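You operate a simulated robot arm through the tools that you are given. There is no shell and no other tool.

You are at the controls of a simulated robot arm. One attempt, no reset.

TASK
Dry both side plates with the cream tea towel, then use the white one as the yellow mug's saucer.
Fine: stand the tall yellow mug on it once both are dry; lay the towel back where it was. Set down upright: tall yellow mug.

It is judged by the outcome, as a careful person would: the job done as asked, and still so three seconds after it is handed in. It fails if anything else is knocked over, pushed out of place, dropped, spilled or broken. Flat cloth is picked up by pressing the open fingertips on it (5 to 10 N) and closing them slowly along it; thin cloth reads only 2 to 8 mm in the jaws.

THE ROBOT
A 6-joint arm with a two-finger gripper, fixed in place. Base frame: the origin is on the floor under the middle of its stand, x ahead of it, y to its left, z up. Units: mm, rad, N and s.
It reaches about 1038 mm from its shoulder. Its first joint turns from -2.897 to 2.897 rad. Payload 1.71 kg.
The TCP is the grasp point between the finger pads, 20 mm short of the fingertips. In the tool frame z runs along the fingers and y along their closing line. The gripper opens to 96 mm; its body begins 113 mm behind the TCP.
Orientation is told as [roll, pitch, yaw] about the base's x, y, z axes, in that order, counted from this pose: with the fingers straight down and closing along the base's y, the tool's x points along the base's -x, its y along +y and its z along -z.

THE INTERFACE
- The arm moves only by the tool play_rows. Its argument "plan" is a list of rows, each a list of 7 numbers: the finger opening in mm, from 0 to 96, then the shift along the tool's x, y, z in mm, then the turn, a rotation vector about the tool's x, y, z in rad. In form: [[hand, tx, ty, tz, wx, wy, wz], ...]. A call has 1 to 20 rows; each row is the pose to reach, as a shift and turn from the pose commanded when the call began, along the tool's axes at that moment. Rows are played at 5 a second. More than 50 mm and 0.15 rad between two rows, or a gripper value outside its range, and nothing of the call is played. Where a pose cannot be reached the arm comes as near as it can. A force on the tool above 50 N (or 10 N above the force at the start of the call, whichever is more), or a blocked arm, ends the call early, and 0.2 s more pass. Each finger travels about 45 mm/s and halts on what it meets, pressing with about 28 N; the grip force reading is that of the motor and also rises with nothing between the fingers. The clock runs only during rows and for 0.2 s after the last one: add rows that repeat a pose to give the fingers time. The reply holds the time, the measured pose of the TCP, the force on the tool along the base axes, the opening and the grip force, in the units named above and with some noise, with the torque about the TCP (base axes, N m) and any sound that the robot's microphone picked up, and new pictures: "pictures" is both (left out), scene, wrist or none.
- Cameras (640 x 400 px; columns grow to the right, rows downward): "scene" is fixed at [221.6, -650.8, 1640.4]; the picture's right is [0.86, -0.51, 0.00], its down [-0.31, -0.53, -0.79] and it looks along [0.40, 0.68, -0.62] (base axes); focal length 326 px, centre (320, 200). "wrist" rides on the gripper at [66, 14, -145] in the tool frame; the picture's right is [-0.21, 0.98, 0.00], its down [-0.88, -0.18, -0.45] and it looks along [-0.44, -0.09, 0.90] (tool axes); focal length 275 px, centre (320, 200). There is no depth. A picture from a camera that has moved, and an enlarged one, comes with that camera's place and axes in the base frame and with its lens.
- raise_lower(by): moves the trunk up (or, below 0, down) by that many mm; the arm rides with it, the base frame stays. It gives what a move gives, with no picture.
- zoom(camera, box): a new picture of the part [left, top, right, bottom] of that camera's present view, enlarged. It takes no simulated time.
- hand_in(): hands the job in; it is judged then, once.

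Places have to be worked out from the pictures, the camera data and where the tool is seen. Open the gripper and draw the arm clear of the work before you hand the job in, unless the task says otherwise.

The tools are called after "Call:" by a JSON object that holds its "op" and its "data". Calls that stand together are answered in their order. play_rows: Moves the arm, as the interface text tells. Its arguments: {"type":"object","properties":{"plan":{"type":"array","items":{"type":"array","items":{"type":"number"}}},"pictures":{"type":"string","enum":["both","scene","wrist","none"]}},"required":["plan"]} The other tools are called the same way: raise_lower (by) moves the trunk up or down; zoom (camera, box) takes an enlarged picture of a part of a camera's view; hand_in () hands the job in.

At the start:

```text
t: 0.0
eef_pos: [510.9, 50.0, 1194.6]
ee_rot: [0.0, 0.004, -0.001]
wrist_force: [0.6, 0.4, 0.5]
ft_torque: [0.0, 0.08, 0.03]
grip_width: 96.1
gripper_force: 0.0
trunk travel left (down, up): [-275.0, 115.0]
```

scene: 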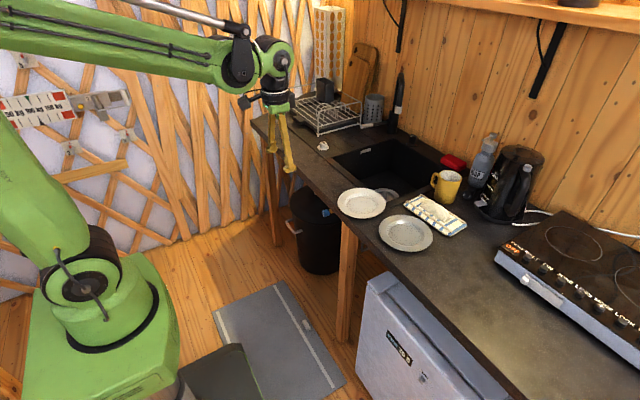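
wrist: 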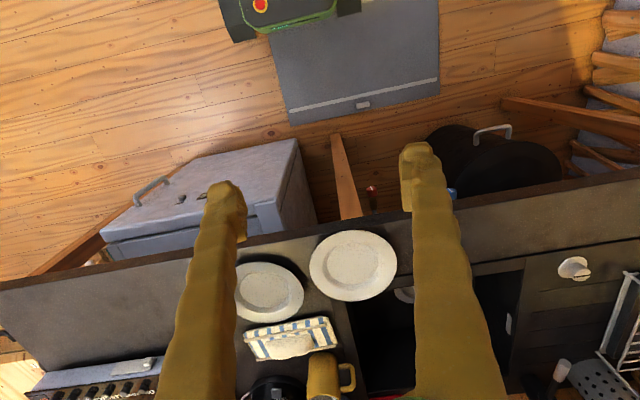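

I'll start by looking closer at the plates, towel and mug in the scene picture, before any motion.

Call:
{"op": "zoom", "data": {"camera": "scene", "box": [320, 140, 520, 265]}}

Call:
{"op": "zoom", "data": {"camera": "wrist", "box": [200, 200, 440, 400]}}

Call:
{"op": "zoom", "data": {"camera": "scene", "box": [240, 0, 440, 125]}}

```text
3.20 times, centred on (420, 202) of scene
camera zoom: at [221.6, -650.8, 1640.4], right [0.86, -0.51, 0.0], down [-0.31, -0.53, -0.79], along [0.4, 0.68, -0.62], focal length 1044 px, centre (0, 192)
```

zoom: 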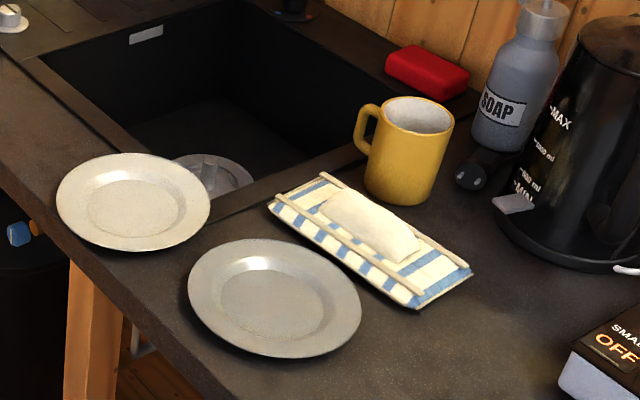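

```text
2.00 times, centred on (320, 300) of wrist
camera zoom: at [446.0, 64.2, 1340.2], right [0.21, 0.98, 0.0], down [0.88, -0.18, 0.44], along [0.43, -0.09, -0.9], focal length 551 px, centre (320, 0)
```

zoom: 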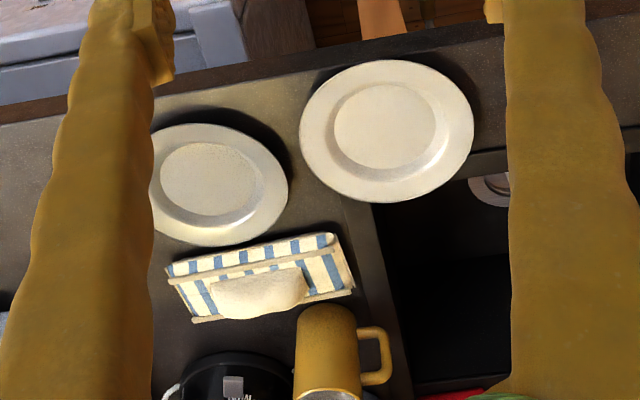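

```text
3.20 times, centred on (340, 62) of scene
camera zoom: at [221.6, -650.8, 1640.4], right [0.86, -0.51, 0.0], down [-0.31, -0.53, -0.79], along [0.4, 0.68, -0.62], focal length 1044 px, centre (256, 640)
```

zoom: 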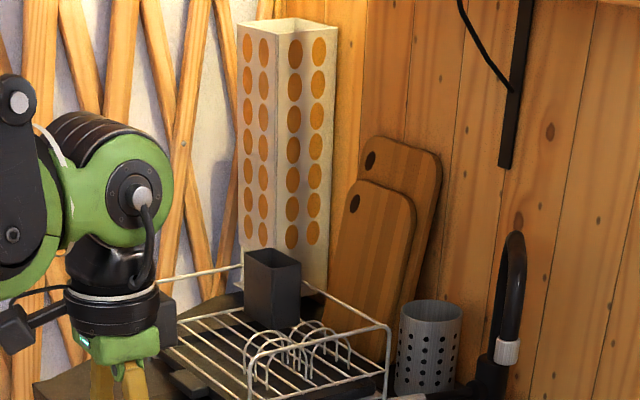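

The white plate is next to the sink at about [811, 59, 905]. The grey one is near [844, -134, 905], the towel near [985, -121, 915], and the mug near [1088, -72]. I'll move high above the towel for a closer look with the wrist camera.

Call:
{"op": "play_rows", "data": {"plan": [[96, -30, -12, 4, 0, 0, 0], [96, -65, -27, 8, 0, 0, 0], [96, -105, -44, 12, 0, 0, 0], [96, -145, -60, 16, 0, 0, 0], [96, -185, -77, 20, 0, 0, 0], [96, -225, -94, 25, 0, 0, 0], [96, -265, -110, 30, 0, 0, 0], [96, -305, -127, 35, 0, 0, 0], [96, -335, -140, 38, 0, 0, 0], [96, -352, -147, 40, 0, 0, 0], [96, -352, -147, 40, 0, 0, 0]]}}

```text
t: 2.4
eef_pos: [871.7, -96.1, 1148.0]
ee_rot: [-0.001, 0.01, 0.001]
wrist_force: [0.4, -0.9, 0.6]
ft_torque: [0.03, 0.02, 0.01]
grip_width: 96.4
gripper_force: 0.0
trunk travel left (down, up): [-275.0, 115.0]
camera wrist: at [807.9, -81.1, 1294.2], right [0.21, 0.98, 0.0], down [0.88, -0.18, 0.43], along [0.43, -0.09, -0.9], focal length 275 px, centre (320, 200)
```

scene: 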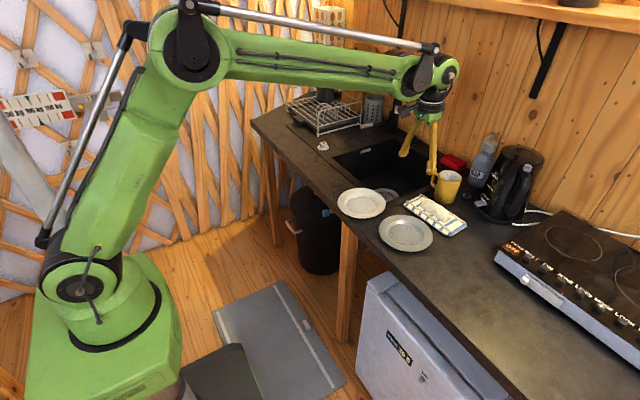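
wrist: 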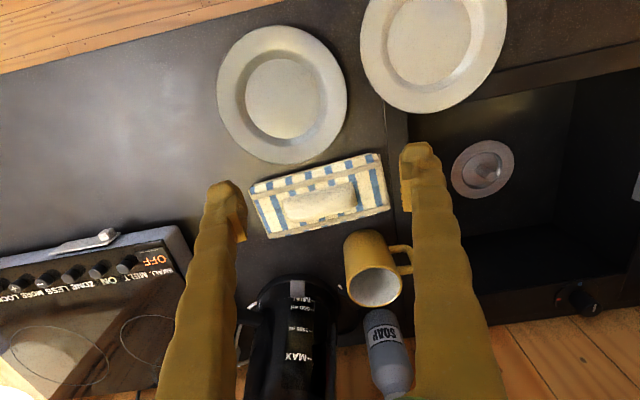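

Now the view is closer. I'll zoom in on the towel, plates and mug to pin down places and the towel's shape.

Call:
{"op": "zoom", "data": {"camera": "wrist", "box": [230, 130, 430, 255]}}

Call:
{"op": "zoom", "data": {"camera": "wrist", "box": [200, 0, 360, 170]}}

Call:
{"op": "zoom", "data": {"camera": "wrist", "box": [330, 0, 530, 125]}}

Call:
{"op": "zoom", "data": {"camera": "wrist", "box": [230, 220, 430, 400]}}

```text
3.20 times, centred on (330, 192) of wrist
camera zoom: at [807.9, -81.1, 1294.2], right [0.21, 0.98, 0.0], down [0.88, -0.18, 0.43], along [0.43, -0.09, -0.9], focal length 881 px, centre (288, 224)
```

zoom: 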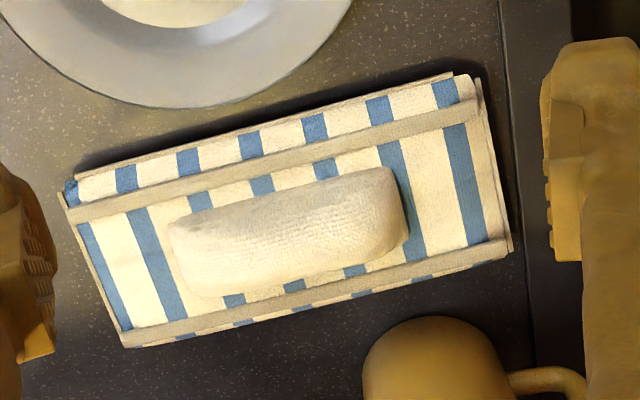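

```text
2.35 times, centred on (280, 85) of wrist
camera zoom: at [807.9, -81.1, 1294.2], right [0.21, 0.98, 0.0], down [0.88, -0.18, 0.43], along [0.43, -0.09, -0.9], focal length 648 px, centre (414, 471)
```

zoom: 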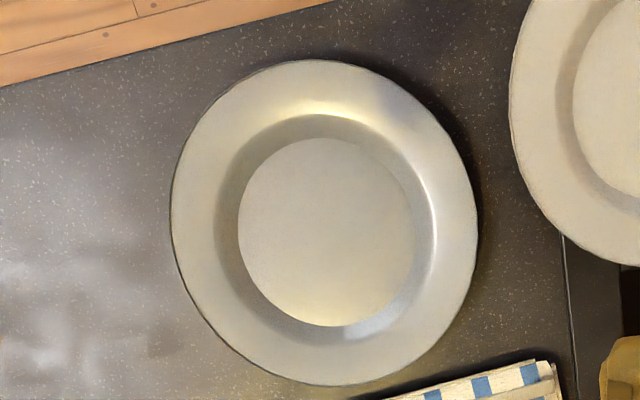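

```text
3.20 times, centred on (430, 62) of wrist
camera zoom: at [807.9, -81.1, 1294.2], right [0.21, 0.98, 0.0], down [0.88, -0.18, 0.43], along [0.43, -0.09, -0.9], focal length 881 px, centre (-32, 640)
```

zoom: 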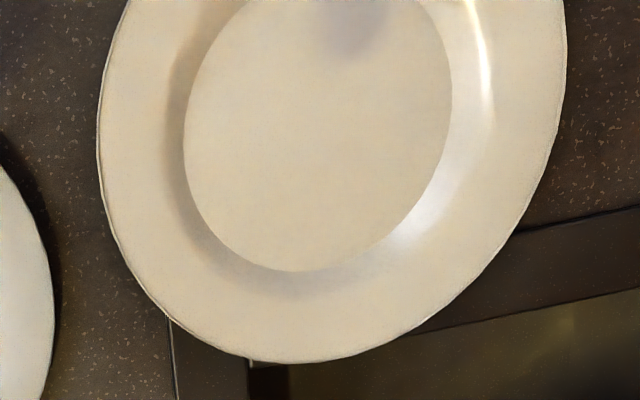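

```text
2.22 times, centred on (330, 310) of wrist
camera zoom: at [807.9, -81.1, 1294.2], right [0.21, 0.98, 0.0], down [0.88, -0.18, 0.43], along [0.43, -0.09, -0.9], focal length 612 px, centre (298, -44)
```

zoom: 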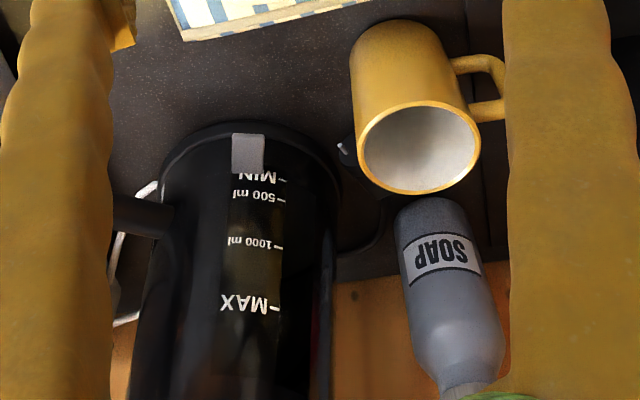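

The towel's raised fold runs along y from about -177 to -64, at x 970 to 1010. Before moving in I'll hold still once to see how far the measured pose settles or varies.

Call:
{"op": "play_rows", "data": {"plan": [[96, 0, 0, 0, 0, 0, 0], [96, 0, 0, 0, 0, 0, 0]], "pictures": "none"}}

```text
t: 3.0
eef_pos: [876.0, -96.3, 1145.4]
ee_rot: [0.002, 0.014, 0.0]
wrist_force: [0.2, 0.0, 0.7]
ft_torque: [0.03, 0.0, 0.01]
grip_width: 96.0
gripper_force: 0.1
trunk travel left (down, up): [-275.0, 115.0]
```

The reading drifted by a few millimetres while holding. I'll hold again to see whether it converges.

Call:
{"op": "play_rows", "data": {"plan": [[96, 0, 0, 0, 0, 0, 0], [96, 0, 0, 0, 0, 0, 0], [96, 0, 0, 0, 0, 0, 0], [96, 0, 0, 0, 0, 0, 0], [96, 0, 0, 0, 0, 0, 0]], "pictures": "none"}}

```text
t: 4.2
eef_pos: [877.0, -96.1, 1143.3]
ee_rot: [0.0, 0.017, 0.0]
wrist_force: [-0.3, 0.6, -0.5]
ft_torque: [0.01, 0.02, 0.01]
grip_width: 96.0
gripper_force: 0.0
trunk travel left (down, up): [-275.0, 115.0]
```

Call:
{"op": "play_rows", "data": {"plan": [[96, 0, 0, 0, 0, 0, 0], [96, 0, 0, 0, 0, 0, 0], [96, 0, 0, 0, 0, 0, 0], [96, 0, 0, 0, 0, 0, 0], [96, 0, 0, 0, 0, 0, 0], [96, 0, 0, 0, 0, 0, 0], [96, 0, 0, 0, 0, 0, 0], [96, 0, 0, 0, 0, 0, 0]], "pictures": "wrist"}}

```text
t: 6.0
eef_pos: [871.0, -95.7, 1150.0]
ee_rot: [0.0, 0.009, 0.001]
wrist_force: [0.1, 0.6, 0.9]
ft_torque: [0.04, -0.06, 0.0]
grip_width: 95.9
gripper_force: 0.1
trunk travel left (down, up): [-275.0, 115.0]
camera wrist: at [805.7, -81.0, 1295.3], right [0.21, 0.98, 0.0], down [0.88, -0.19, 0.44], along [0.43, -0.09, -0.9], focal length 275 px, centre (320, 200)
```

wrist: 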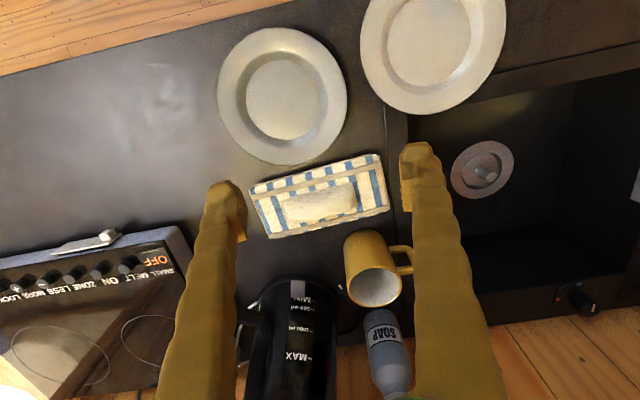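

The readings wander by about 5 mm, so I'll rely on the pictures for x and y and on force for height. Next I'll turn the hand a quarter so it closes across the towel's raised fold, and come down above it.

Call:
{"op": "play_rows", "data": {"plan": [[96, -11, -2, 6, 0, 0, 0.143], [96, -22, -4, 12, 0, 0, 0.286], [96, -33, -6, 20, 0, 0, 0.429], [96, -44, -8, 28, 0, 0, 0.571], [96, -55, -10, 36, 0, 0, 0.714], [96, -66, -12, 44, 0, 0, 0.857], [96, -77, -14, 52, 0, 0, 1.0], [96, -88, -16, 60, 0, 0, 1.143], [96, -98, -18, 68, 0, 0, 1.286], [96, -108, -20, 76, 0, 0, 1.428], [96, -116, -22, 82, 0, 0, 1.5708], [96, -116, -22, 87, 0, 0, 1.5708], [96, -116, -22, 87, 0, 0, 1.5708], [96, -116, -22, 87, 0, 0, 1.5708]]}}

```text
t: 9.0
eef_pos: [992.5, -120.6, 1055.3]
ee_rot: [-0.013, 0.001, -1.57]
wrist_force: [0.1, 0.0, -0.5]
ft_torque: [0.03, 0.01, 0.01]
grip_width: 95.9
gripper_force: 0.0
trunk travel left (down, up): [-275.0, 115.0]
camera wrist: at [1007.7, -53.5, 1200.5], right [0.98, -0.21, -0.01], down [-0.18, -0.88, 0.45], along [-0.1, -0.43, -0.89], focal length 275 px, centre (320, 200)
```

scene: 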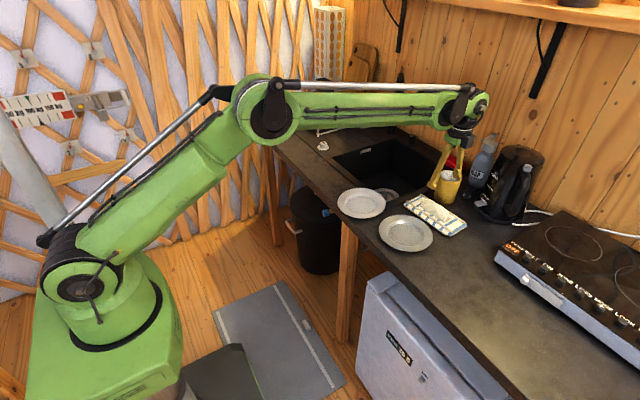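
wrist: 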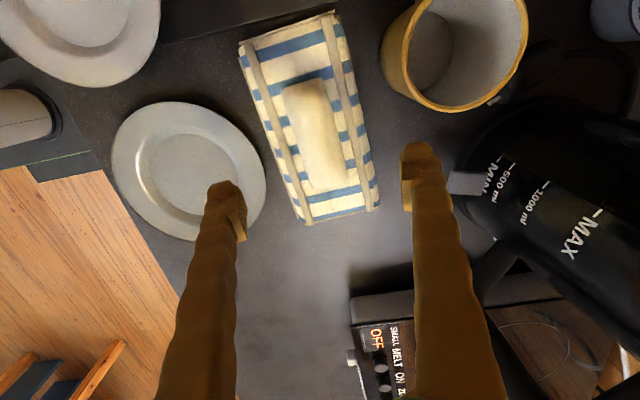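

The hand is lined up over the fold. I'll zoom in to check centring and look at the fold's edges.

Call:
{"op": "zoom", "data": {"camera": "wrist", "box": [220, 0, 420, 240]}}

Call:
{"op": "zoom", "data": {"camera": "scene", "box": [380, 120, 520, 250]}}

```text
1.67 times, centred on (320, 120) of wrist
camera zoom: at [1007.7, -53.5, 1200.5], right [0.98, -0.21, -0.01], down [-0.18, -0.88, 0.45], along [-0.1, -0.43, -0.89], focal length 459 px, centre (320, 333)
```

zoom: 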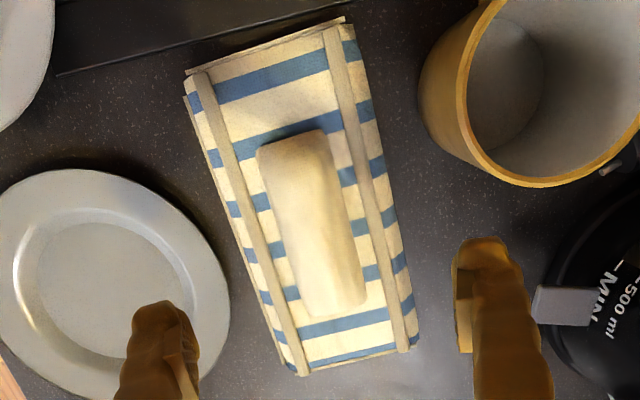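

```text
3.08 times, centred on (450, 185) of scene
camera zoom: at [221.6, -650.8, 1640.4], right [0.86, -0.51, 0.0], down [-0.31, -0.53, -0.79], along [0.4, 0.68, -0.62], focal length 1004 px, centre (-80, 246)
```

zoom: 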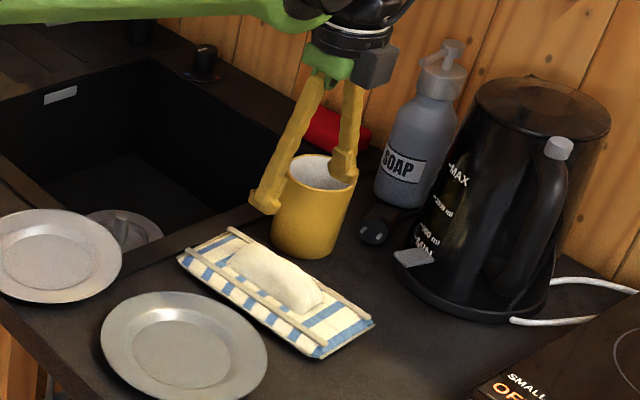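

The fold sits at x ≈ 963–1011, centred on y ≈ -118. The grey plate's rim comes close to the left finger, so I'll narrow the opening to 68 mm and come down to just above the towel.

Call:
{"op": "play_rows", "data": {"plan": [[68, 0, -2, 0, 0, 0, 0], [68, 2, -5, 20, 0, 0, 0], [68, 2, -5, 45, 0, 0, 0], [68, 2, -5, 65, 0, 0, 0], [68, 2, -5, 80, 0, 0, 0], [68, 2, -5, 90, 0, 0, 0], [68, 2, -5, 95, 0, 0, 0], [68, 2, -5, 95, 0, 0, 0], [68, 2, -5, 95, 0, 0, 0]]}}

```text
t: 11.0
eef_pos: [981.3, -118.7, 963.1]
ee_rot: [-0.015, 0.001, -1.571]
wrist_force: [0.6, -0.7, -0.4]
ft_torque: [0.02, 0.02, -0.01]
grip_width: 67.8
gripper_force: 0.1
trunk travel left (down, up): [-275.0, 115.0]
camera wrist: at [996.0, -51.5, 1107.9], right [0.98, -0.21, -0.01], down [-0.18, -0.88, 0.45], along [-0.1, -0.43, -0.89], focal length 275 px, centre (320, 200)
```

scene: 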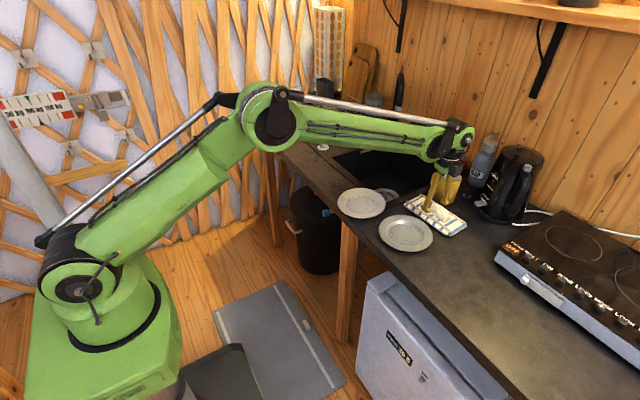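
wrist: 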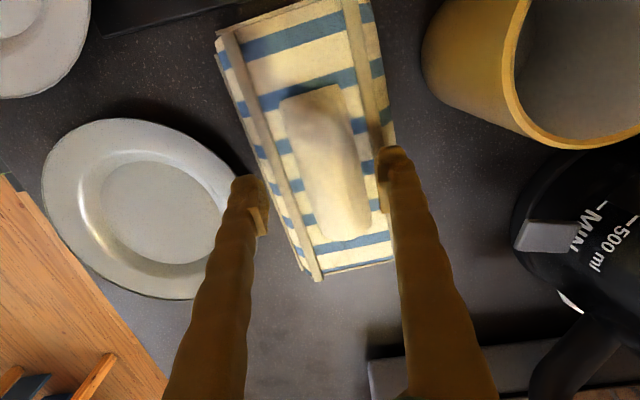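

Fingertips are at about z 943, straddling the fold, with the fold 4 mm towards +x of centre. I'll correct that and go down another 20 mm while watching the force.

Call:
{"op": "play_rows", "data": {"plan": [[68, 0, 4, 5, 0, 0, 0], [68, 0, 4, 10, 0, 0, 0], [68, 0, 4, 15, 0, 0, 0], [68, 0, 4, 20, 0, 0, 0], [68, 0, 4, 20, 0, 0, 0]]}}

Call:
{"op": "zoom", "data": {"camera": "scene", "box": [380, 150, 500, 250]}}

```text
t: 12.2
eef_pos: [985.7, -117.9, 943.6]
ee_rot: [-0.013, 0.0, -1.571]
wrist_force: [-0.6, -0.1, 3.0]
ft_torque: [-0.01, -0.08, -0.01]
grip_width: 67.5
gripper_force: 0.0
trunk travel left (down, up): [-275.0, 115.0]
camera wrist: at [1000.0, -51.9, 1088.5], right [0.98, -0.21, -0.01], down [-0.18, -0.88, 0.45], along [-0.1, -0.43, -0.89], focal length 275 px, centre (320, 200)
```

scene: 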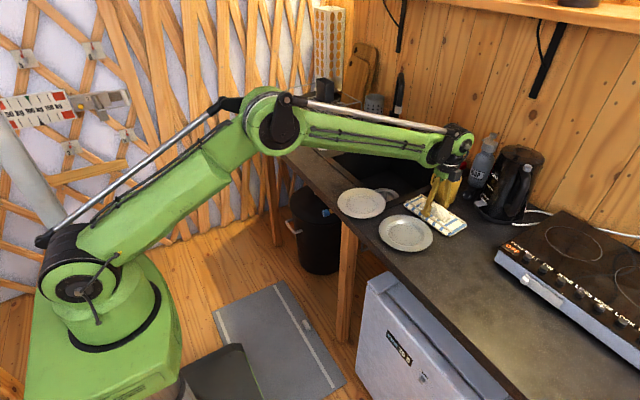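
wrist: 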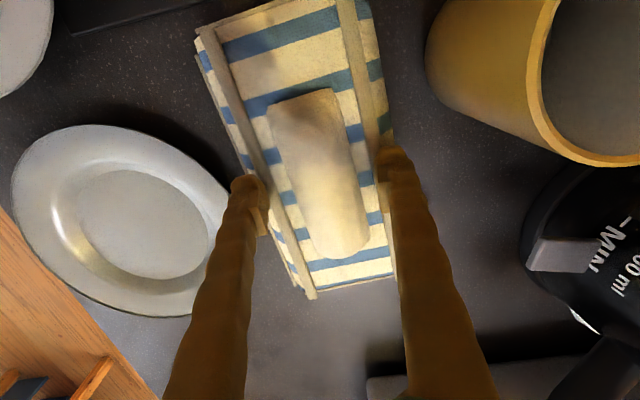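

```text
4.00 times, centred on (440, 200) of scene
camera zoom: at [221.6, -650.8, 1640.4], right [0.86, -0.51, 0.0], down [-0.31, -0.53, -0.79], along [0.4, 0.68, -0.62], focal length 1305 px, centre (-160, 200)
```

zoom: 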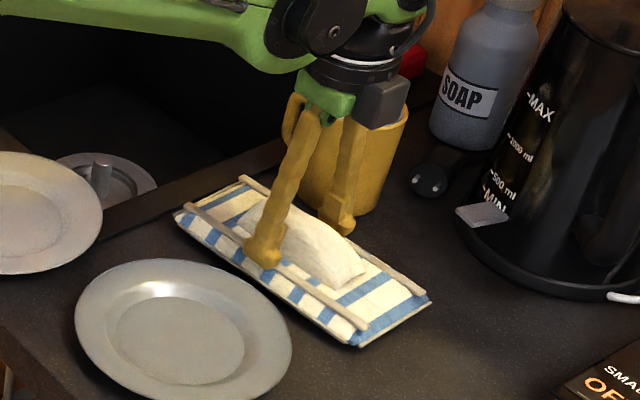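

There is light contact (3 N) with the fingertips on the towel either side of the fold. I'll close slowly onto it.

Call:
{"op": "play_rows", "data": {"plan": [[62, 0, 0, 0, 0, 0, 0], [56, 0, 0, 0, 0, 0, 0], [50, 0, 0, 0, 0, 0, 0], [45, 0, 0, 0, 0, 0, 0], [40, 0, 0, 0, 0, 0, 0], [35, 0, 0, 0, 0, 0, 0], [30, 0, 0, 0, 0, 0, 0], [25, 0, 0, 0, 0, 0, 0], [20, 0, 0, 0, 0, 0, 0], [15, 0, 0, 0, 0, 0, 0], [10, 0, 0, 0, 0, 0, 0], [5, 0, 0, 0, 0, 0, 0], [0, 0, 0, 0, 0, 0, 0], [0, 0, 0, 0, 0, 0, 0], [0, 0, 0, 0, 0, 0, 0]]}}

Call:
{"op": "zoom", "data": {"camera": "scene", "box": [380, 150, 500, 250]}}

```text
t: 15.4
eef_pos: [984.1, -119.6, 945.3]
ee_rot: [-0.01, 0.001, -1.571]
wrist_force: [-3.4, -0.2, 19.4]
ft_torque: [0.02, -0.11, 0.28]
grip_width: 23.2
gripper_force: 27.6
trunk travel left (down, up): [-275.0, 115.0]
camera wrist: at [998.7, -51.6, 1089.7], right [0.98, -0.21, -0.01], down [-0.18, -0.88, 0.45], along [-0.1, -0.44, -0.89], focal length 275 px, centre (320, 200)
```

scene: 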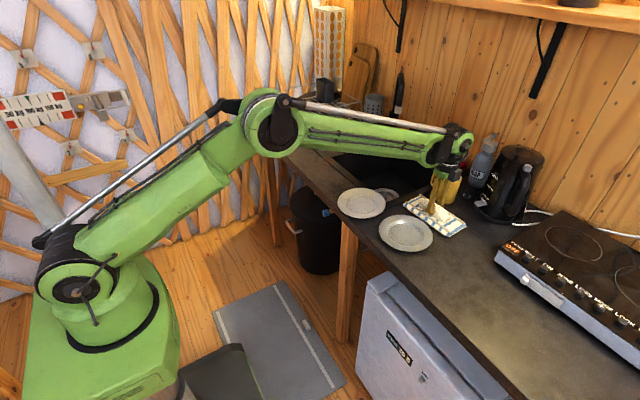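
wrist: 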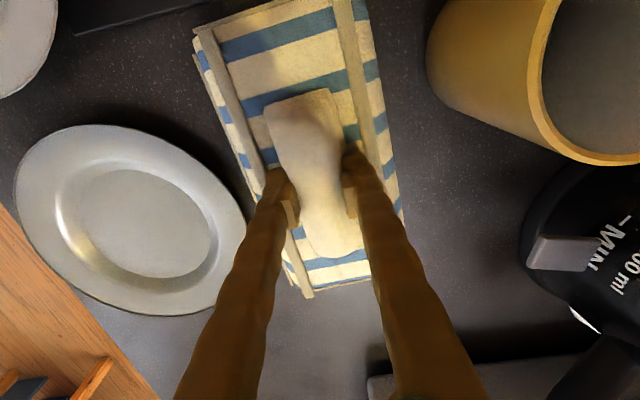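

```text
4.00 times, centred on (440, 200) of scene
camera zoom: at [221.6, -650.8, 1640.4], right [0.86, -0.51, 0.0], down [-0.31, -0.53, -0.79], along [0.4, 0.68, -0.62], focal length 1305 px, centre (-160, 200)
```

zoom: 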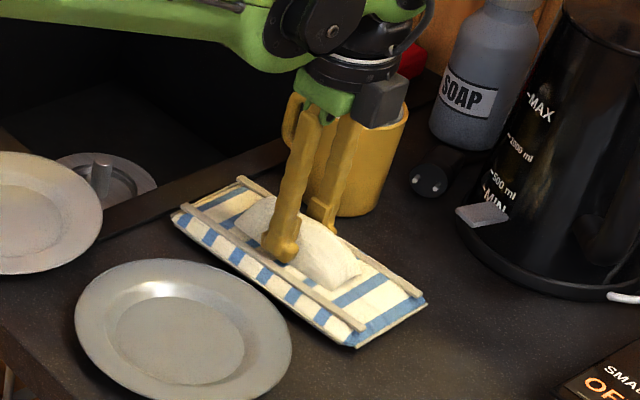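

The fold is gripped (23 mm, 28 N). I'll lift straight up slowly and see how the towel hangs.

Call:
{"op": "play_rows", "data": {"plan": [[0, 0, 0, -5, 0, 0, 0], [0, 0, 0, -12, 0, 0, 0], [0, 0, 0, -20, 0, 0, 0], [0, 0, 0, -30, 0, 0, 0], [0, 0, 0, -45, 0, 0, 0], [0, 0, 0, -60, 0, 0, 0], [0, 0, 0, -75, 0, 0, 0], [0, 0, 0, -90, 0, 0, 0], [0, 0, 0, -90, 0, 0, 0], [0, 0, 0, -90, 0, 0, 0]]}}

Call:
{"op": "zoom", "data": {"camera": "scene", "box": [380, 120, 500, 250]}}

```text
t: 17.6
eef_pos: [983.8, -119.5, 1036.5]
ee_rot: [-0.01, 0.001, -1.571]
wrist_force: [0.6, -0.5, 0.2]
ft_torque: [-0.01, 0.0, -0.02]
grip_width: 22.9
gripper_force: 27.7
trunk travel left (down, up): [-275.0, 115.0]
camera wrist: at [998.7, -52.1, 1181.2], right [0.98, -0.21, -0.01], down [-0.18, -0.88, 0.45], along [-0.1, -0.43, -0.89], focal length 275 px, centre (320, 200)
```

scene: 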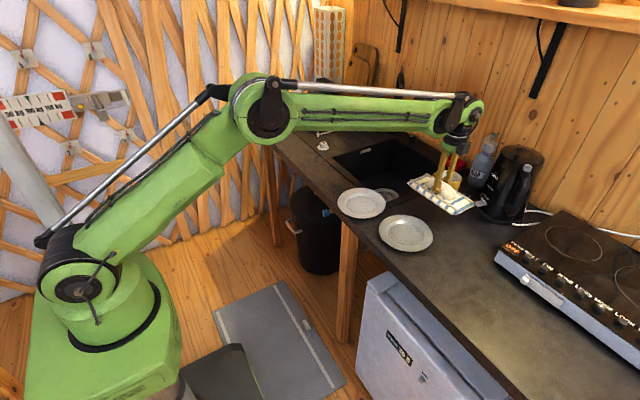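
wrist: 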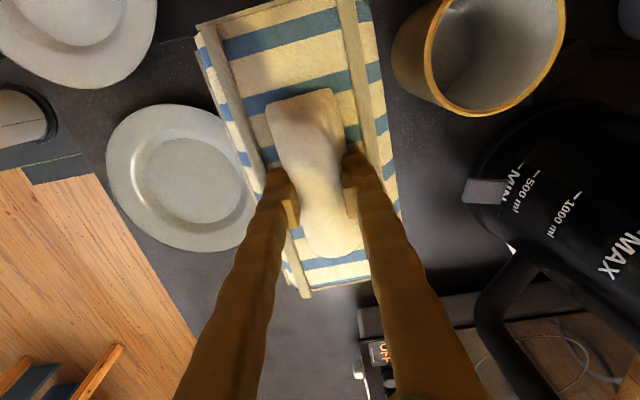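

```text
3.08 times, centred on (440, 185) of scene
camera zoom: at [221.6, -650.8, 1640.4], right [0.86, -0.51, 0.0], down [-0.31, -0.53, -0.79], along [0.4, 0.68, -0.62], focal length 1004 px, centre (-49, 246)
```

zoom: 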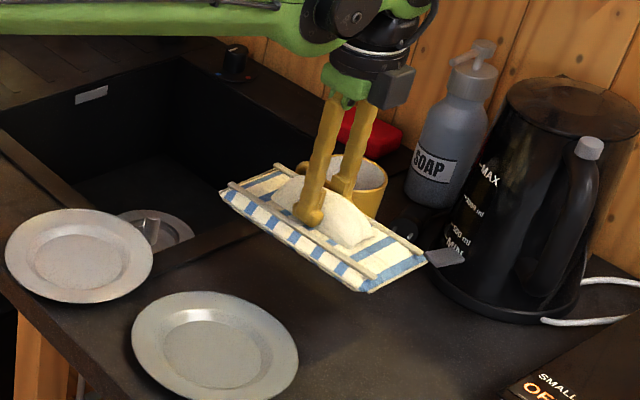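

The towel lifts as one padded piece with almost no weight. Before wiping I'll look closely at both plates to see how the wet areas appear.

Call:
{"op": "zoom", "data": {"camera": "scene", "box": [330, 180, 390, 222]}}

Call:
{"op": "zoom", "data": {"camera": "scene", "box": [372, 208, 440, 256]}}

Call:
{"op": "zoom", "data": {"camera": "wrist", "box": [0, 0, 260, 260]}}

```text
9.52 times, centred on (360, 201) of scene
camera zoom: at [221.6, -650.8, 1640.4], right [0.86, -0.51, 0.0], down [-0.31, -0.53, -0.79], along [0.4, 0.68, -0.62], focal length 3108 px, centre (-61, 190)
```

zoom: 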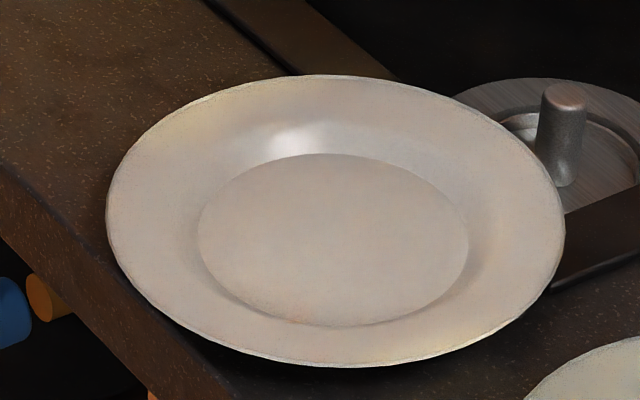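

```text
8.33 times, centred on (406, 232) of scene
camera zoom: at [221.6, -650.8, 1640.4], right [0.86, -0.51, 0.0], down [-0.31, -0.53, -0.79], along [0.4, 0.68, -0.62], focal length 2720 px, centre (-397, -67)
```

zoom: 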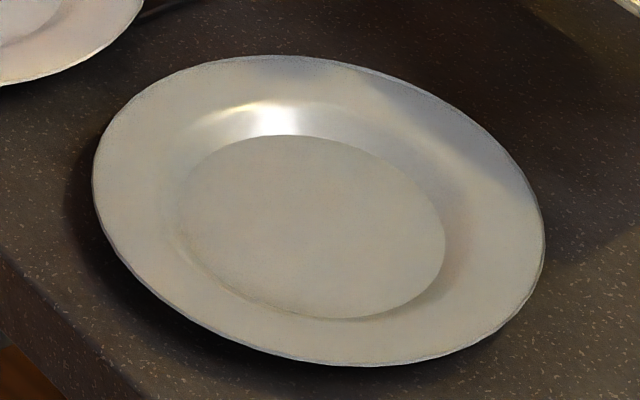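

```text
1.54 times, centred on (130, 130) of wrist
camera zoom: at [998.7, -52.1, 1181.2], right [0.98, -0.21, -0.01], down [-0.18, -0.88, 0.45], along [-0.1, -0.43, -0.89], focal length 424 px, centre (612, 308)
```

zoom: 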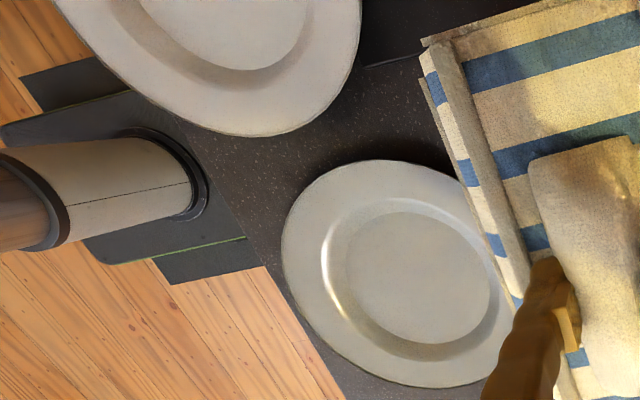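

No droplets stand out, just gloss. My best estimates from several views are grey plate ≈ [835, -138] and white plate ≈ [807, 56], with rims near z 914. I'll carry the towel over the grey plate.

Call:
{"op": "play_rows", "data": {"plan": [[0, -2, -15, 0, 0, 0, 0], [0, -4, -35, 0, 0, 0, 0], [0, -7, -60, 0, 0, 0, 0], [0, -10, -85, 0, 0, 0, 0], [0, -13, -110, 0, 0, 0, 0], [0, -16, -130, 0, 0, 0, 0], [0, -18, -145, 0, 0, 0, 0], [0, -18, -149, 0, 0, 0, 0], [0, -18, -149, 0, 0, 0, 0], [0, -18, -149, 0, 0, 0, 0]]}}

Call:
{"op": "zoom", "data": {"camera": "scene", "box": [330, 150, 470, 260]}}

```text
t: 19.8
eef_pos: [838.7, -137.2, 1034.0]
ee_rot: [-0.012, -0.001, -1.571]
wrist_force: [0.0, 0.1, -1.5]
ft_torque: [-0.02, 0.01, 0.0]
grip_width: 22.9
gripper_force: 27.4
trunk travel left (down, up): [-275.0, 115.0]
camera wrist: at [854.0, -70.3, 1180.3], right [0.98, -0.21, -0.01], down [-0.18, -0.88, 0.45], along [-0.1, -0.43, -0.89], focal length 275 px, centre (320, 200)
```

scene: 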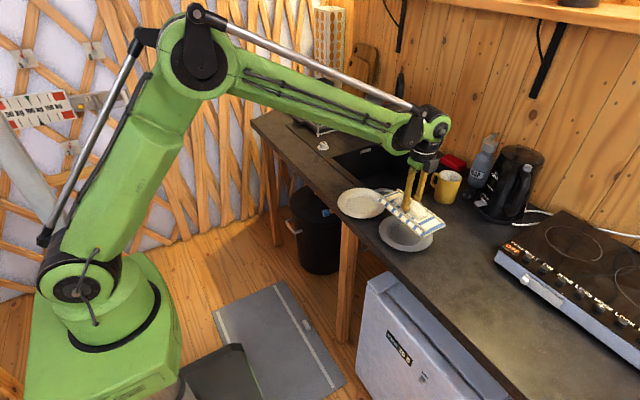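
wrist: 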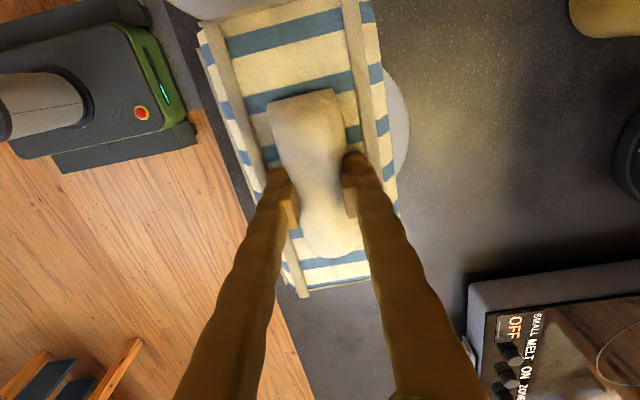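

```text
3.64 times, centred on (400, 205) of scene
camera zoom: at [221.6, -650.8, 1640.4], right [0.86, -0.51, 0.0], down [-0.31, -0.53, -0.79], along [0.4, 0.68, -0.62], focal length 1187 px, centre (29, 182)
```

zoom: 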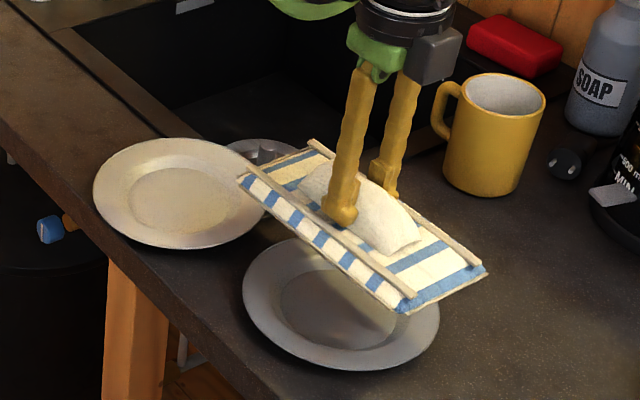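

The towel is level above the grey plate. I'll lower it to just above the rim, then feel for contact in small steps.

Call:
{"op": "play_rows", "data": {"plan": [[0, 0, 0, 15, 0, 0, 0], [0, 0, 0, 30, 0, 0, 0], [0, 0, 0, 45, 0, 0, 0], [0, 0, 0, 55, 0, 0, 0], [0, 0, 0, 60, 0, 0, 0], [0, 0, 0, 60, 0, 0, 0]], "pictures": "scene"}}

Call:
{"op": "zoom", "data": {"camera": "scene", "box": [330, 150, 470, 260]}}

```text
t: 21.2
eef_pos: [837.4, -136.5, 974.4]
ee_rot: [-0.013, 0.001, -1.571]
wrist_force: [0.4, -0.5, -0.5]
ft_torque: [-0.01, -0.01, 0.01]
grip_width: 22.9
gripper_force: 27.8
trunk travel left (down, up): [-275.0, 115.0]
```

scene: 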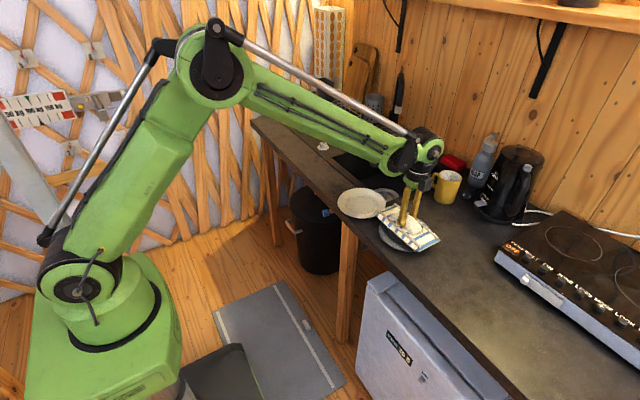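

```text
3.64 times, centred on (400, 205) of scene
camera zoom: at [221.6, -650.8, 1640.4], right [0.86, -0.51, 0.0], down [-0.31, -0.53, -0.79], along [0.4, 0.68, -0.62], focal length 1187 px, centre (29, 182)
```

zoom: 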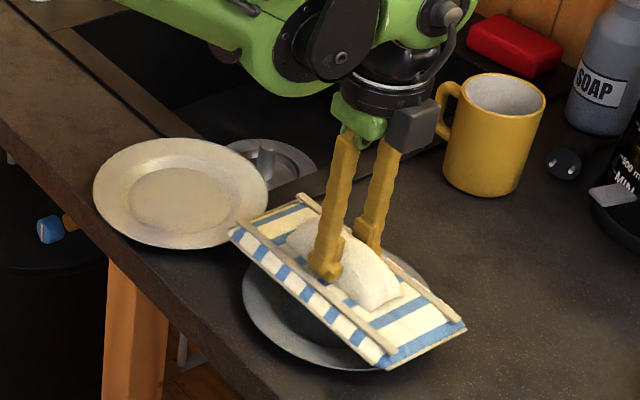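

The towel's left end comes close to the white plate, so I'll shift 12 mm towards -y and then step down gently.

Call:
{"op": "play_rows", "data": {"plan": [[0, -6, 0, 0, 0, 0, 0], [0, -12, 0, 0, 0, 0, 0], [0, -12, 0, 2, 0, 0, 0], [0, -12, 0, 4, 0, 0, 0], [0, -12, 0, 6, 0, 0, 0], [0, -12, 0, 8, 0, 0, 0], [0, -12, 0, 8, 0, 0, 0]], "pictures": "none"}}

```text
t: 22.8
eef_pos: [837.7, -148.2, 967.0]
ee_rot: [-0.01, 0.0, -1.571]
wrist_force: [-1.3, 0.3, -1.0]
ft_torque: [0.01, -0.01, 0.0]
grip_width: 22.7
gripper_force: 28.5
trunk travel left (down, up): [-275.0, 115.0]
```

There's no contact yet at TCP z 967. I'll continue down in small steps.

Call:
{"op": "play_rows", "data": {"plan": [[0, 0, 0, 2, 0, 0, 0], [0, 0, 0, 4, 0, 0, 0], [0, 0, 0, 6, 0, 0, 0], [0, 0, 0, 6, 0, 0, 0]], "pictures": "none"}}

```text
t: 23.8
eef_pos: [834.4, -148.8, 960.0]
ee_rot: [-0.011, -0.001, -1.572]
wrist_force: [-0.1, 1.6, 11.6]
ft_torque: [-0.01, -0.22, 0.04]
grip_width: 22.8
gripper_force: 28.1
trunk travel left (down, up): [-275.0, 115.0]
```

Contact: 11.6 N at TCP z 960, so the rim is about 16 mm above the counter. I'll look at how the towel sits on the plate.

Call:
{"op": "zoom", "data": {"camera": "scene", "box": [370, 180, 450, 260]}}

Call:
{"op": "zoom", "data": {"camera": "wrist", "box": [180, 0, 440, 300]}}

```text
5.00 times, centred on (410, 220) of scene
camera zoom: at [221.6, -650.8, 1640.4], right [0.86, -0.51, 0.0], down [-0.31, -0.53, -0.79], along [0.4, 0.68, -0.62], focal length 1632 px, centre (-130, 100)
```

zoom: 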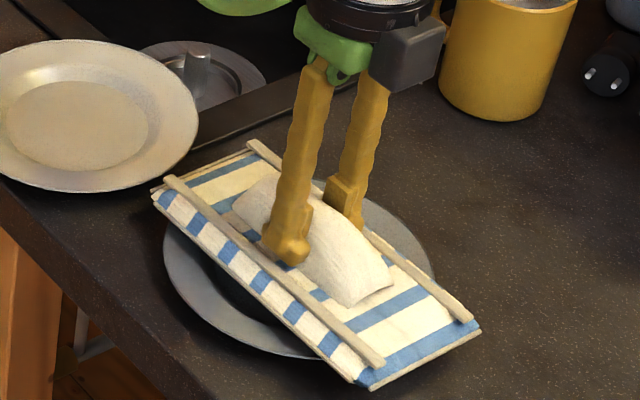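

```text
1.33 times, centred on (310, 150) of wrist
camera zoom: at [850.3, -81.5, 1106.8], right [0.98, -0.21, -0.01], down [-0.18, -0.88, 0.45], along [-0.1, -0.44, -0.89], focal length 367 px, centre (333, 267)
```

zoom: 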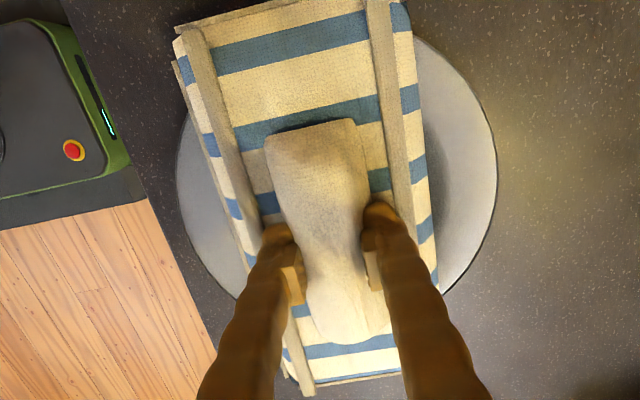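

The pad lies across the rim, and the plate's centre is about 10 mm further +x than the towel's. I'll ease the pressure slightly and make a careful first stroke in x, checking that the plate doesn't move.

Call:
{"op": "play_rows", "data": {"plan": [[0, 0, 0, -1.5, 0, 0, 0], [0, 0, 6, -1.5, 0, 0, 0], [0, 0, 14, -1.5, 0, 0, 0], [0, 0, 22, -1.5, 0, 0, 0], [0, 0, 30, -1.5, 0, 0, 0], [0, 0, 30, -1.5, 0, 0, 0]]}}

Call:
{"op": "zoom", "data": {"camera": "scene", "box": [370, 180, 450, 260]}}

```text
t: 25.2
eef_pos: [867.9, -149.0, 962.3]
ee_rot: [-0.011, 0.0, -1.57]
wrist_force: [-0.4, -0.7, 5.8]
ft_torque: [-0.03, -0.12, 0.04]
grip_width: 22.7
gripper_force: 28.3
trunk travel left (down, up): [-275.0, 115.0]
camera wrist: at [882.5, -82.0, 1106.9], right [0.98, -0.21, -0.01], down [-0.18, -0.88, 0.45], along [-0.1, -0.43, -0.89], focal length 275 px, centre (320, 200)
```

scene: 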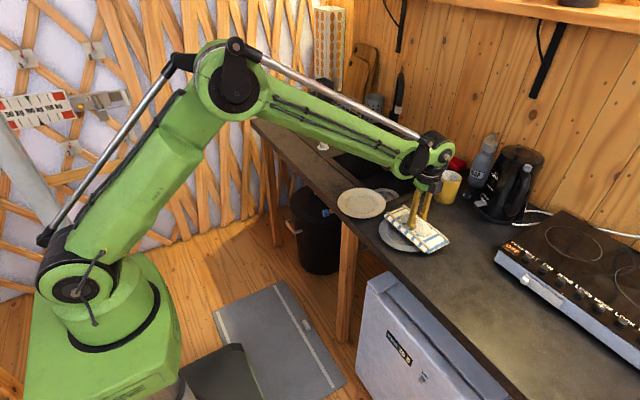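
wrist: 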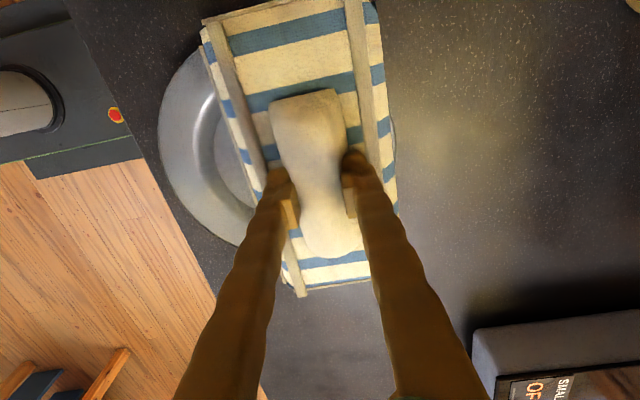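

```text
5.00 times, centred on (410, 220) of scene
camera zoom: at [221.6, -650.8, 1640.4], right [0.86, -0.51, 0.0], down [-0.31, -0.53, -0.79], along [0.4, 0.68, -0.62], focal length 1632 px, centre (-130, 100)
```

zoom: 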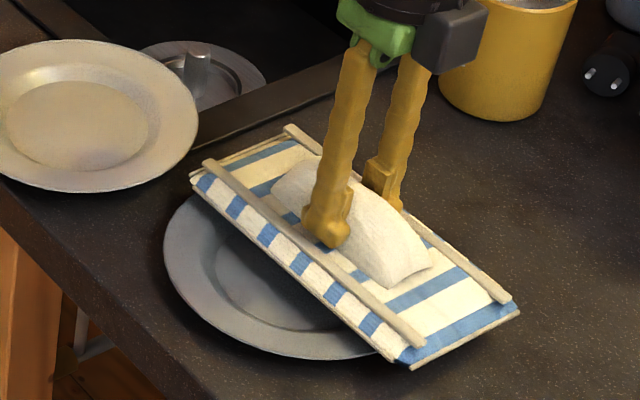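

The plate stayed put and the contact force held at about 6 N. I'll make full back-and-forth strokes so the pad covers the whole plate.

Call:
{"op": "play_rows", "data": {"plan": [[0, 0, 8, 0, 0, 0, 0], [0, 0, 16, 0, 0, 0, 0], [0, 0, 23, 0, 0, 0, 0], [0, 0, 13, 0, 0, 0, 0], [0, 0, 3, 0, 0, 0, 0], [0, 0, -7, 0, 0, 0, 0], [0, 0, -17, 0, 0, 0, 0], [0, 0, -27, 0, 0, 0, 0], [0, 0, -37, 0, 0, 0, 0], [0, 0, -47, 0, 0, 0, 0], [0, 0, -57, 0, 0, 0, 0], [0, 0, -67, 0, 0, 0, 0], [0, 0, -72, 0, 0, 0, 0], [0, 0, -72, 0, 0, 0, 0]]}}

Call:
{"op": "zoom", "data": {"camera": "scene", "box": [370, 180, 450, 260]}}

```text
t: 28.2
eef_pos: [793.1, -147.2, 962.3]
ee_rot: [-0.013, 0.0, -1.571]
wrist_force: [0.3, -0.9, -1.4]
ft_torque: [0.01, -0.02, 0.02]
grip_width: 22.7
gripper_force: 27.9
trunk travel left (down, up): [-275.0, 115.0]
camera wrist: at [809.8, -80.8, 1107.6], right [0.98, -0.21, -0.01], down [-0.18, -0.88, 0.45], along [-0.1, -0.43, -0.89], focal length 275 px, centre (320, 200)
```

scene: 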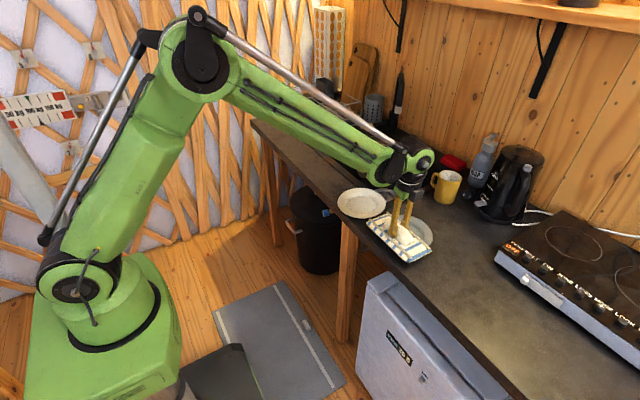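
wrist: 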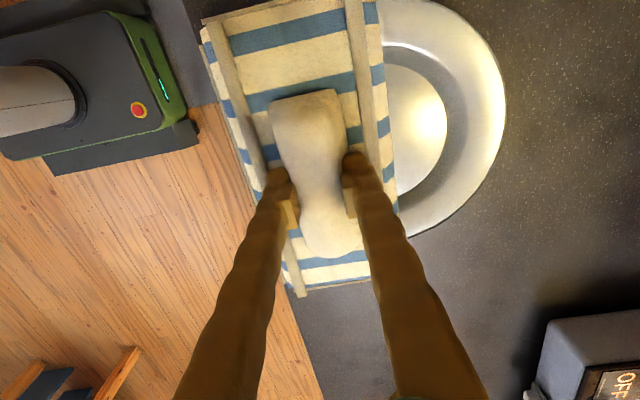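

```text
5.00 times, centred on (410, 220) of scene
camera zoom: at [221.6, -650.8, 1640.4], right [0.86, -0.51, 0.0], down [-0.31, -0.53, -0.79], along [0.4, 0.68, -0.62], focal length 1632 px, centre (-130, 100)
```

zoom: 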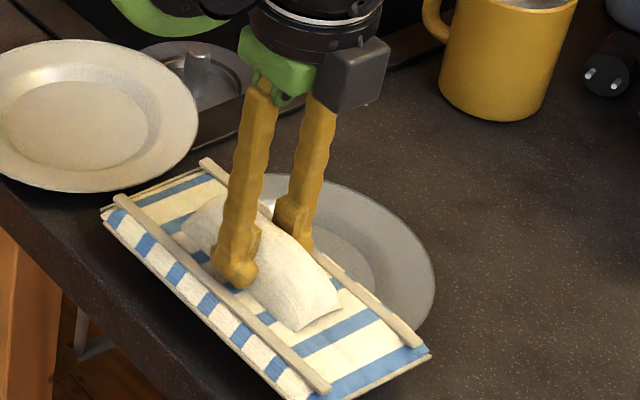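

The plate hasn't moved, but contact was lost at this end. I'll make the return stroke 2–3 mm lower.

Call:
{"op": "play_rows", "data": {"plan": [[0, 0, 0, 1, 0, 0, 0], [0, 0, 3, 2, 0, 0, 0], [0, 0, 10, 3, 0, 0, 0], [0, 0, 20, 3, 0, 0, 0], [0, 0, 30, 3, 0, 0, 0], [0, 0, 40, 3, 0, 0, 0], [0, 0, 40, 3, 0, 0, 0]], "pictures": "none"}}

```text
t: 29.8
eef_pos: [833.4, -149.2, 962.1]
ee_rot: [-0.008, 0.0, -1.571]
wrist_force: [-10.4, -0.5, 28.6]
ft_torque: [0.02, -0.03, 0.07]
grip_width: 22.8
gripper_force: 27.6
trunk travel left (down, up): [-275.0, 115.0]
```

That is too firm (29 N), so I'll ease up 2 mm and check the force again.

Call:
{"op": "play_rows", "data": {"plan": [[0, 0, 0, -1, 0, 0, 0], [0, 0, 0, -2, 0, 0, 0], [0, 0, 0, -2, 0, 0, 0]], "pictures": "wrist"}}

Call:
{"op": "zoom", "data": {"camera": "scene", "box": [370, 180, 450, 260]}}

```text
t: 30.6
eef_pos: [834.4, -147.4, 962.1]
ee_rot: [-0.01, -0.001, -1.571]
wrist_force: [-1.9, -2.0, 27.8]
ft_torque: [-0.09, -0.24, -0.02]
grip_width: 23.0
gripper_force: 27.7
trunk travel left (down, up): [-275.0, 115.0]
camera wrist: at [848.4, -81.4, 1106.4], right [0.98, -0.21, -0.01], down [-0.18, -0.88, 0.45], along [-0.1, -0.44, -0.89], focal length 275 px, centre (320, 200)
```

wrist: 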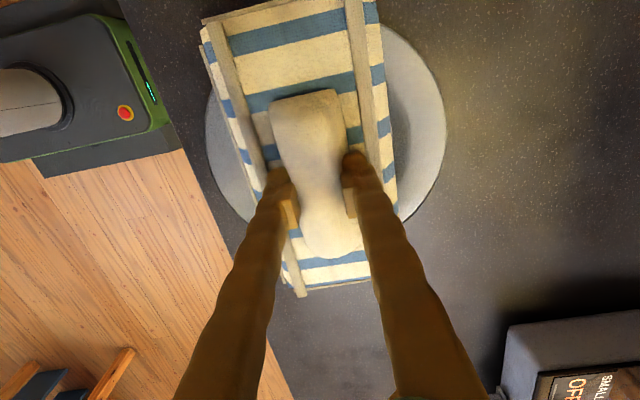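

```text
5.00 times, centred on (410, 220) of scene
camera zoom: at [221.6, -650.8, 1640.4], right [0.86, -0.51, 0.0], down [-0.31, -0.53, -0.79], along [0.4, 0.68, -0.62], focal length 1632 px, centre (-130, 100)
```

zoom: 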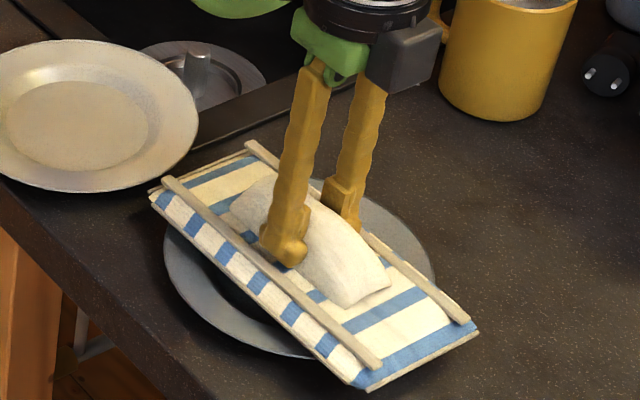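

Call:
{"op": "play_rows", "data": {"plan": [[0, 0, 0, -1, 0, 0, 0], [0, 0, 0, -2, 0, 0, 0], [0, 0, 0, -2, 0, 0, 0], [0, 0, 0, -2, 0, 0, 0]], "pictures": "none"}}

```text
t: 31.6
eef_pos: [834.1, -147.1, 963.3]
ee_rot: [-0.01, 0.0, -1.57]
wrist_force: [0.4, 0.4, -0.7]
ft_torque: [0.02, 0.02, -0.01]
grip_width: 23.0
gripper_force: 28.0
trunk travel left (down, up): [-275.0, 115.0]
```

The arm is free again just above contact. I'll go back down by 1.5 mm and continue the strokes, pausing to read the force.

Call:
{"op": "play_rows", "data": {"plan": [[0, 0, 0, 1.2, 0, 0, 0], [0, 0, 10, 1.2, 0, 0, 0], [0, 0, 20, 1.2, 0, 0, 0], [0, 0, 30, 1.2, 0, 0, 0], [0, 0, 40, 1.2, 0, 0, 0], [0, 0, 50, 1.2, 0, 0, 0], [0, 0, 57, 1.2, 0, 0, 0]], "pictures": "none"}}

```text
t: 33.2
eef_pos: [891.9, -148.2, 962.0]
ee_rot: [-0.014, 0.0, -1.57]
wrist_force: [-0.4, -0.9, -1.4]
ft_torque: [0.0, -0.01, 0.02]
grip_width: 22.8
gripper_force: 28.0
trunk travel left (down, up): [-275.0, 115.0]
```

Call:
{"op": "play_rows", "data": {"plan": [[0, 0, 0, 1, 0, 0, 0], [0, 0, 0, 2, 0, 0, 0], [0, 0, -10, 2, 0, 0, 0], [0, 0, -20, 2, 0, 0, 0], [0, 0, -30, 2, 0, 0, 0]], "pictures": "none"}}

```text
t: 34.4
eef_pos: [859.9, -147.8, 962.0]
ee_rot: [-0.009, -0.001, -1.57]
wrist_force: [8.4, 0.5, 25.4]
ft_torque: [0.05, -0.33, -0.01]
grip_width: 22.7
gripper_force: 28.1
trunk travel left (down, up): [-275.0, 115.0]
```

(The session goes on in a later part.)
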